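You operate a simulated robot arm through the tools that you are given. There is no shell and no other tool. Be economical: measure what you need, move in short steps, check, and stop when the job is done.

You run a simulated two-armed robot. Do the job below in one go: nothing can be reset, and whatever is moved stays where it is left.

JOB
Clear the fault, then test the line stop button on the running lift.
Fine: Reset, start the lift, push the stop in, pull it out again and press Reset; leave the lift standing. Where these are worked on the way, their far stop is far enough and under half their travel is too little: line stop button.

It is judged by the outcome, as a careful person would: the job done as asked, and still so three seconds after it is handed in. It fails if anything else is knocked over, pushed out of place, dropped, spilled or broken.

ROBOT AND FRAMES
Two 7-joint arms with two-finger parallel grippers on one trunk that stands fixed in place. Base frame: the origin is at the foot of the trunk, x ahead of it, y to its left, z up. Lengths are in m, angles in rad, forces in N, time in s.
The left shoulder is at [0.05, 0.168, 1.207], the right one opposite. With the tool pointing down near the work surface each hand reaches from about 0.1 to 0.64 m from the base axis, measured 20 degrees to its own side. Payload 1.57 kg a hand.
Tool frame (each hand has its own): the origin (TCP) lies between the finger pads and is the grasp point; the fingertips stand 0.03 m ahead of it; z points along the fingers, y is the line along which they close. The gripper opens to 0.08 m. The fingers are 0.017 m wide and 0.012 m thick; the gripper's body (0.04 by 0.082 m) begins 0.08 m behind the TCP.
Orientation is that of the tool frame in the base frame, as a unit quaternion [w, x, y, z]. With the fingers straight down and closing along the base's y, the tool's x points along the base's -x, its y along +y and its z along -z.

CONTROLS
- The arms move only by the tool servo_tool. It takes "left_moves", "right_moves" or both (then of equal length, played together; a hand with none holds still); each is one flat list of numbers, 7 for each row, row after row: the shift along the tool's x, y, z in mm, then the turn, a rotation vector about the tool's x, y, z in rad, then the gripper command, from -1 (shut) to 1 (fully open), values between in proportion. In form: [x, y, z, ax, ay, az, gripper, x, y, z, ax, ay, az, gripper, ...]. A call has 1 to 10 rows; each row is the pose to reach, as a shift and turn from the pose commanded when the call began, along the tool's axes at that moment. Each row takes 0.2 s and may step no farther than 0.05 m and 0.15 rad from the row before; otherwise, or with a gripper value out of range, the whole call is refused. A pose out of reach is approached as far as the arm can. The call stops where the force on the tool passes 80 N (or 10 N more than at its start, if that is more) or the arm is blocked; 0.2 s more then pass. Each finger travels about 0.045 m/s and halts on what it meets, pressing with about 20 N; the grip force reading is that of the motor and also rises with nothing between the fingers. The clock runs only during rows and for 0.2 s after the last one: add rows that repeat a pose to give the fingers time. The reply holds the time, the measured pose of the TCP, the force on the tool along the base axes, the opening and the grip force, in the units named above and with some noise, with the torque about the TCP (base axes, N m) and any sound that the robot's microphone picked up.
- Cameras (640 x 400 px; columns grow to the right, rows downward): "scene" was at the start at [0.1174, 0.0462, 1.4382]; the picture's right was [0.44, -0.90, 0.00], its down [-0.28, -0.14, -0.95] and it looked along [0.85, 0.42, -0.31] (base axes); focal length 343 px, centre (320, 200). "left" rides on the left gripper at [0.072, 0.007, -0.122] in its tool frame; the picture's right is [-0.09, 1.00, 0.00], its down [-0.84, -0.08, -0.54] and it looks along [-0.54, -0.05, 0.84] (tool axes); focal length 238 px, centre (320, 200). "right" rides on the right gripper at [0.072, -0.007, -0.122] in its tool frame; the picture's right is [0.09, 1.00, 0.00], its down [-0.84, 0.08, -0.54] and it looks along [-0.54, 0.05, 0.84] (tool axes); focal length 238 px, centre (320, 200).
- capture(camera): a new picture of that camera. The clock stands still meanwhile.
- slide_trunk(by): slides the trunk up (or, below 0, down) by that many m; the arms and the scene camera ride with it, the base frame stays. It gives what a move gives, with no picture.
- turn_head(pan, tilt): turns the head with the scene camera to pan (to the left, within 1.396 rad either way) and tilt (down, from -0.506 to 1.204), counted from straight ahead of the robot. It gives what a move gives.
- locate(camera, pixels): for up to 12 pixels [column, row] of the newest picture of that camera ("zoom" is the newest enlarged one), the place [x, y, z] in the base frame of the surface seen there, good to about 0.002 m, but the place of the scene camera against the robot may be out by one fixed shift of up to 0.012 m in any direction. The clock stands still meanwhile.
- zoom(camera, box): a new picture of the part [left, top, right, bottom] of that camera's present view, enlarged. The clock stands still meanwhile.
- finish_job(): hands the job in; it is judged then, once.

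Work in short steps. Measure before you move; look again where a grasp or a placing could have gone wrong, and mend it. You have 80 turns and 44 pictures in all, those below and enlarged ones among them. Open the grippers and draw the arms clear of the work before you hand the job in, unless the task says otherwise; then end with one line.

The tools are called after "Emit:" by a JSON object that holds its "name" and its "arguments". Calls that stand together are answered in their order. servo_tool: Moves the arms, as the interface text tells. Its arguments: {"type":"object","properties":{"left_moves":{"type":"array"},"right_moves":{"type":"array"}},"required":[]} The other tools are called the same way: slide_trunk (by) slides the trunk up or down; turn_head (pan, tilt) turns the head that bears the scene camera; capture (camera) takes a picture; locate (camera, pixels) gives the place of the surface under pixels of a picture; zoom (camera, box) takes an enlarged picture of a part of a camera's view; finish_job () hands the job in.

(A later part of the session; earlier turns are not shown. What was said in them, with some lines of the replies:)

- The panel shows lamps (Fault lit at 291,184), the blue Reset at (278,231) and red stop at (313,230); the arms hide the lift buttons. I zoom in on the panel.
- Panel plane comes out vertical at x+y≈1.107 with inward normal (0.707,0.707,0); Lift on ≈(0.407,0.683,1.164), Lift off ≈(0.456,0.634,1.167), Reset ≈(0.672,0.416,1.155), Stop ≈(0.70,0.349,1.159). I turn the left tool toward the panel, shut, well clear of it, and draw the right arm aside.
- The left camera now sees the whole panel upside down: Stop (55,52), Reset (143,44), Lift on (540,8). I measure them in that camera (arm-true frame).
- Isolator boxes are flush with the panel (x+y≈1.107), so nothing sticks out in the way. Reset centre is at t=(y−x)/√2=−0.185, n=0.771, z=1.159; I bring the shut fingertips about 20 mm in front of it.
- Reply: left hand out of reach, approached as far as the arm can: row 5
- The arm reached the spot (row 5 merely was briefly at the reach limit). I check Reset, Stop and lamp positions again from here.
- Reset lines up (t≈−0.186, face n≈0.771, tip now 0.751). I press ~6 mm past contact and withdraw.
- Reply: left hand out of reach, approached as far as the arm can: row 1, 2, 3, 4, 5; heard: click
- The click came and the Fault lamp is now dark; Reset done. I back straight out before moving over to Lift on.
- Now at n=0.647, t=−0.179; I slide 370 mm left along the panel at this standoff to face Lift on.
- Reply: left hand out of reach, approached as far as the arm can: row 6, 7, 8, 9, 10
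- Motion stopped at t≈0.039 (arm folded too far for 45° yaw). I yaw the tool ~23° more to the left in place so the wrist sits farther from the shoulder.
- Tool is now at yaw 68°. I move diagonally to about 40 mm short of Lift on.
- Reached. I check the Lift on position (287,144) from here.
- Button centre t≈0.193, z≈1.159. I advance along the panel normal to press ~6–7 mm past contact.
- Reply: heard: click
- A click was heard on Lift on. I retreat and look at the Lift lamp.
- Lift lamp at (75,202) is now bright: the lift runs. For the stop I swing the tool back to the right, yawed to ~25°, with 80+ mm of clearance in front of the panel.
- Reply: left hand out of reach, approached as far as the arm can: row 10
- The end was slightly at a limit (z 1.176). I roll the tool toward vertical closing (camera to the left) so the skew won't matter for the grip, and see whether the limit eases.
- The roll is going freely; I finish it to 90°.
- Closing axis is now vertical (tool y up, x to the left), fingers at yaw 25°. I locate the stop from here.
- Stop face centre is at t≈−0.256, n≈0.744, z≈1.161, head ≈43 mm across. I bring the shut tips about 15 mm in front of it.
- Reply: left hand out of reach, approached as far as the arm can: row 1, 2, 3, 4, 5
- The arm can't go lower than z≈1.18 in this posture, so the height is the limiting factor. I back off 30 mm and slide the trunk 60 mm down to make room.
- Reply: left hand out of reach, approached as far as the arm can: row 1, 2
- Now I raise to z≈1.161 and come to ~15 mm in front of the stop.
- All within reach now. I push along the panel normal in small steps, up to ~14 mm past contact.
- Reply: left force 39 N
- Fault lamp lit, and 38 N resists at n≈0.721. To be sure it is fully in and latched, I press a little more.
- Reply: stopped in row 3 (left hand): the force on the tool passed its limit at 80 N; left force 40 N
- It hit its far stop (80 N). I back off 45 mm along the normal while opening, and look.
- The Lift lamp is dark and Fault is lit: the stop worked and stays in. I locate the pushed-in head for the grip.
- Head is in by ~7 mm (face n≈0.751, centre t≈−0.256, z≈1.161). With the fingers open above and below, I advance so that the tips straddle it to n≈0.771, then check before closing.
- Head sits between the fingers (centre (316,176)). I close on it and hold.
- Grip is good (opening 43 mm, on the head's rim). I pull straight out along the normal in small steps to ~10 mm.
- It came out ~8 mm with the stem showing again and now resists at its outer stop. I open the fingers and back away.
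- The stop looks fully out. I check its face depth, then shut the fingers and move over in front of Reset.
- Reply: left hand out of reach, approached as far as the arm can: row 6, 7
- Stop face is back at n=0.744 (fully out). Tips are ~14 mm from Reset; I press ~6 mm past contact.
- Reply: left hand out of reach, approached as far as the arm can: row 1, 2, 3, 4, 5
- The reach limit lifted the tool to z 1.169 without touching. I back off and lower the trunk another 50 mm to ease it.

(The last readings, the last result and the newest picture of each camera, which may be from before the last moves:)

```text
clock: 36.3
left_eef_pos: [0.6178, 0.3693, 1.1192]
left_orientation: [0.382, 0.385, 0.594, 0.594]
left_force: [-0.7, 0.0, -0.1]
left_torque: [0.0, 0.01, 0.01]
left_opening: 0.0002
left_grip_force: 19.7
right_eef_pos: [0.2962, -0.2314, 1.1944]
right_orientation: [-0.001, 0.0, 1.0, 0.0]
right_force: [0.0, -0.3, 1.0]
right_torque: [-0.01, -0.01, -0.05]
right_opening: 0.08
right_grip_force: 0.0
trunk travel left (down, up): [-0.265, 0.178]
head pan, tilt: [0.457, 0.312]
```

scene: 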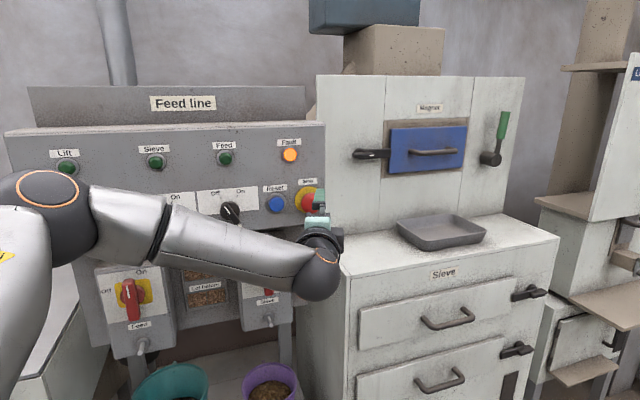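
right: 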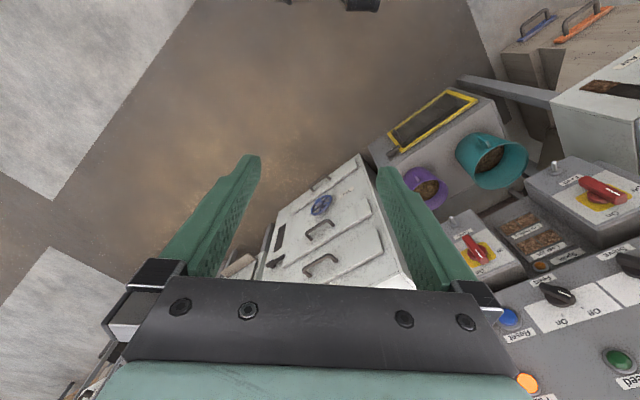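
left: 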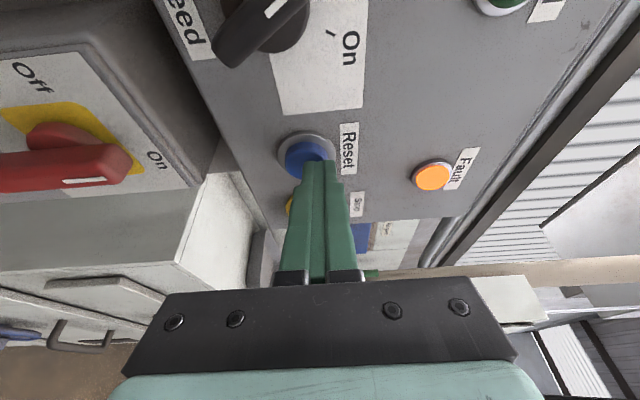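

I raise 40 mm back to z≈1.159 and press Reset along the normal to ~7 mm past contact.

Emit:
{"name": "servo_tool", "arguments": {"left_moves": [0, 20, 0, 0, 0, 0, -1, 0, 40, 0, 0, 0, 0, -1, 8.7, 40, 33, 0, 0, 0, -1, 11.4, 40, 40.5, 0, 0, 0, -1, 12.4, 40, 43.3, 0, 0, 0, -1, 13.8, 40, 47, 0, 0, 0, -1, 13.8, 40, 47, 0, 0, 0, -1]}}

Emit:
{"name": "capture", "arguments": {"camera": "left"}}

```text
clock: 37.9
left_eef_pos: [0.6535, 0.4003, 1.1593]
left_orientation: [0.382, 0.385, 0.593, 0.595]
left_force: [-6.1, -4.0, -0.9]
left_torque: [-0.03, -0.01, 0.03]
left_opening: 0.0
left_grip_force: 20.0
right_eef_pos: [0.2949, -0.2314, 1.193]
right_orientation: [0.001, -0.001, 1.0, 0.0]
right_force: [-0.4, -1.1, 0.1]
right_torque: [0.0, 0.0, -0.01]
right_opening: 0.0802
right_grip_force: 0.0
trunk travel left (down, up): [-0.265, 0.178]
head pan, tilt: [0.457, 0.312]
heard: click
```

```text
14 pictures are left
```

left: 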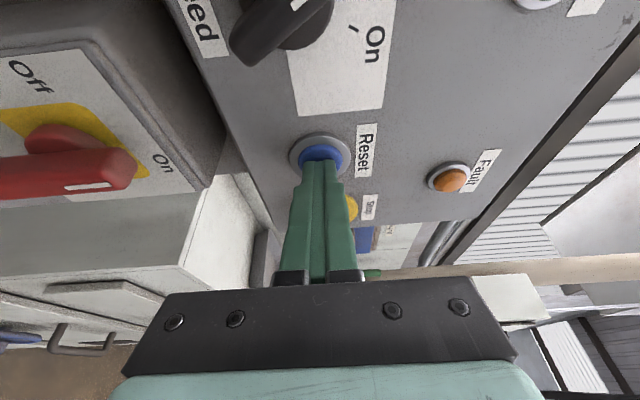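

Click heard and the Fault lamp at (450,180) is dark. I back away, open the gripper, and check the lamps.

Emit:
{"name": "servo_tool", "arguments": {"left_moves": [-10, 0, -28, 0, 0, 0, -1, -24, 0, -65, 0, 0, 0, 0, -38, 0, -105, 0, 0, 0, 1, -50, 0, -140, 0, 0, 0, 1, -50, 0, -140, 0, 0, 0, 1, -50, 0, -140, 0, 0, 0, 1]}}

Emit:
{"name": "capture", "arguments": {"camera": "scene"}}

Emit:
{"name": "capture", "arguments": {"camera": "left"}}

```text
clock: 39.3
left_eef_pos: [0.5475, 0.2988, 1.1594]
left_orientation: [0.381, 0.384, 0.594, 0.596]
left_force: [-0.1, -0.2, -0.7]
left_torque: [0.02, -0.02, 0.01]
left_opening: 0.0799
left_grip_force: 0.0
right_eef_pos: [0.2967, -0.2307, 1.1932]
right_orientation: [0.0, -0.001, 1.0, 0.0]
right_force: [0.3, 0.3, -0.6]
right_torque: [-0.01, 0.01, 0.01]
right_opening: 0.0801
right_grip_force: 0.1
trunk travel left (down, up): [-0.265, 0.178]
head pan, tilt: [0.457, 0.312]
```

```text
13 pictures are left
```

scene: 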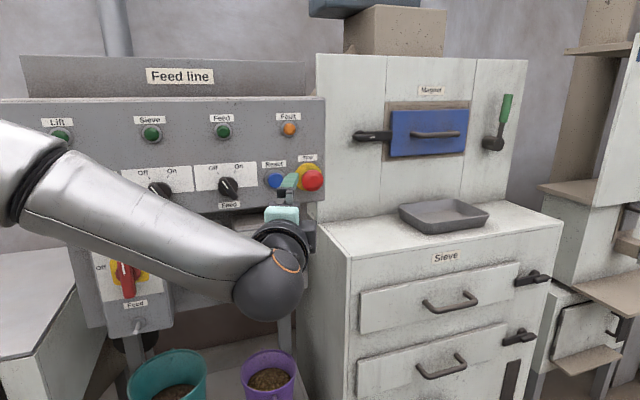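

```text
12 pictures are left
```

left: 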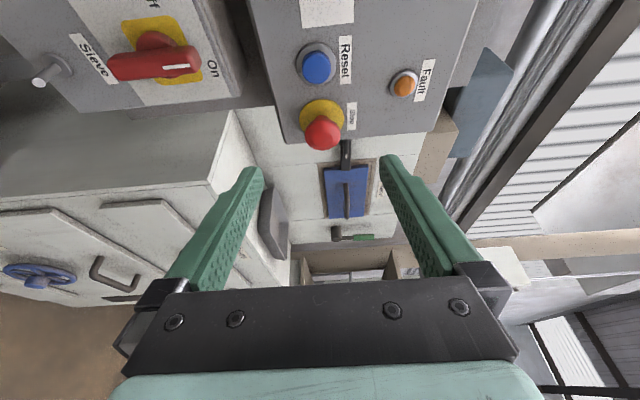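

Lift lamp (62,136) and Fault lamp (289,129) are both dark, the stop is out, and the arm is clear with the gripper open. I hand the job in.

Emit:
{"name": "finish_job", "arguments": {}}

```text
The job is handed in.
```

The job is done and handed in: I cleared the fault with Reset, started the lift, and pushed the stop in to its far stop. That shut the lift off. I then pulled the stop fully out and pressed Reset, leaving the lift standing with the Lift and Fault lamps dark.
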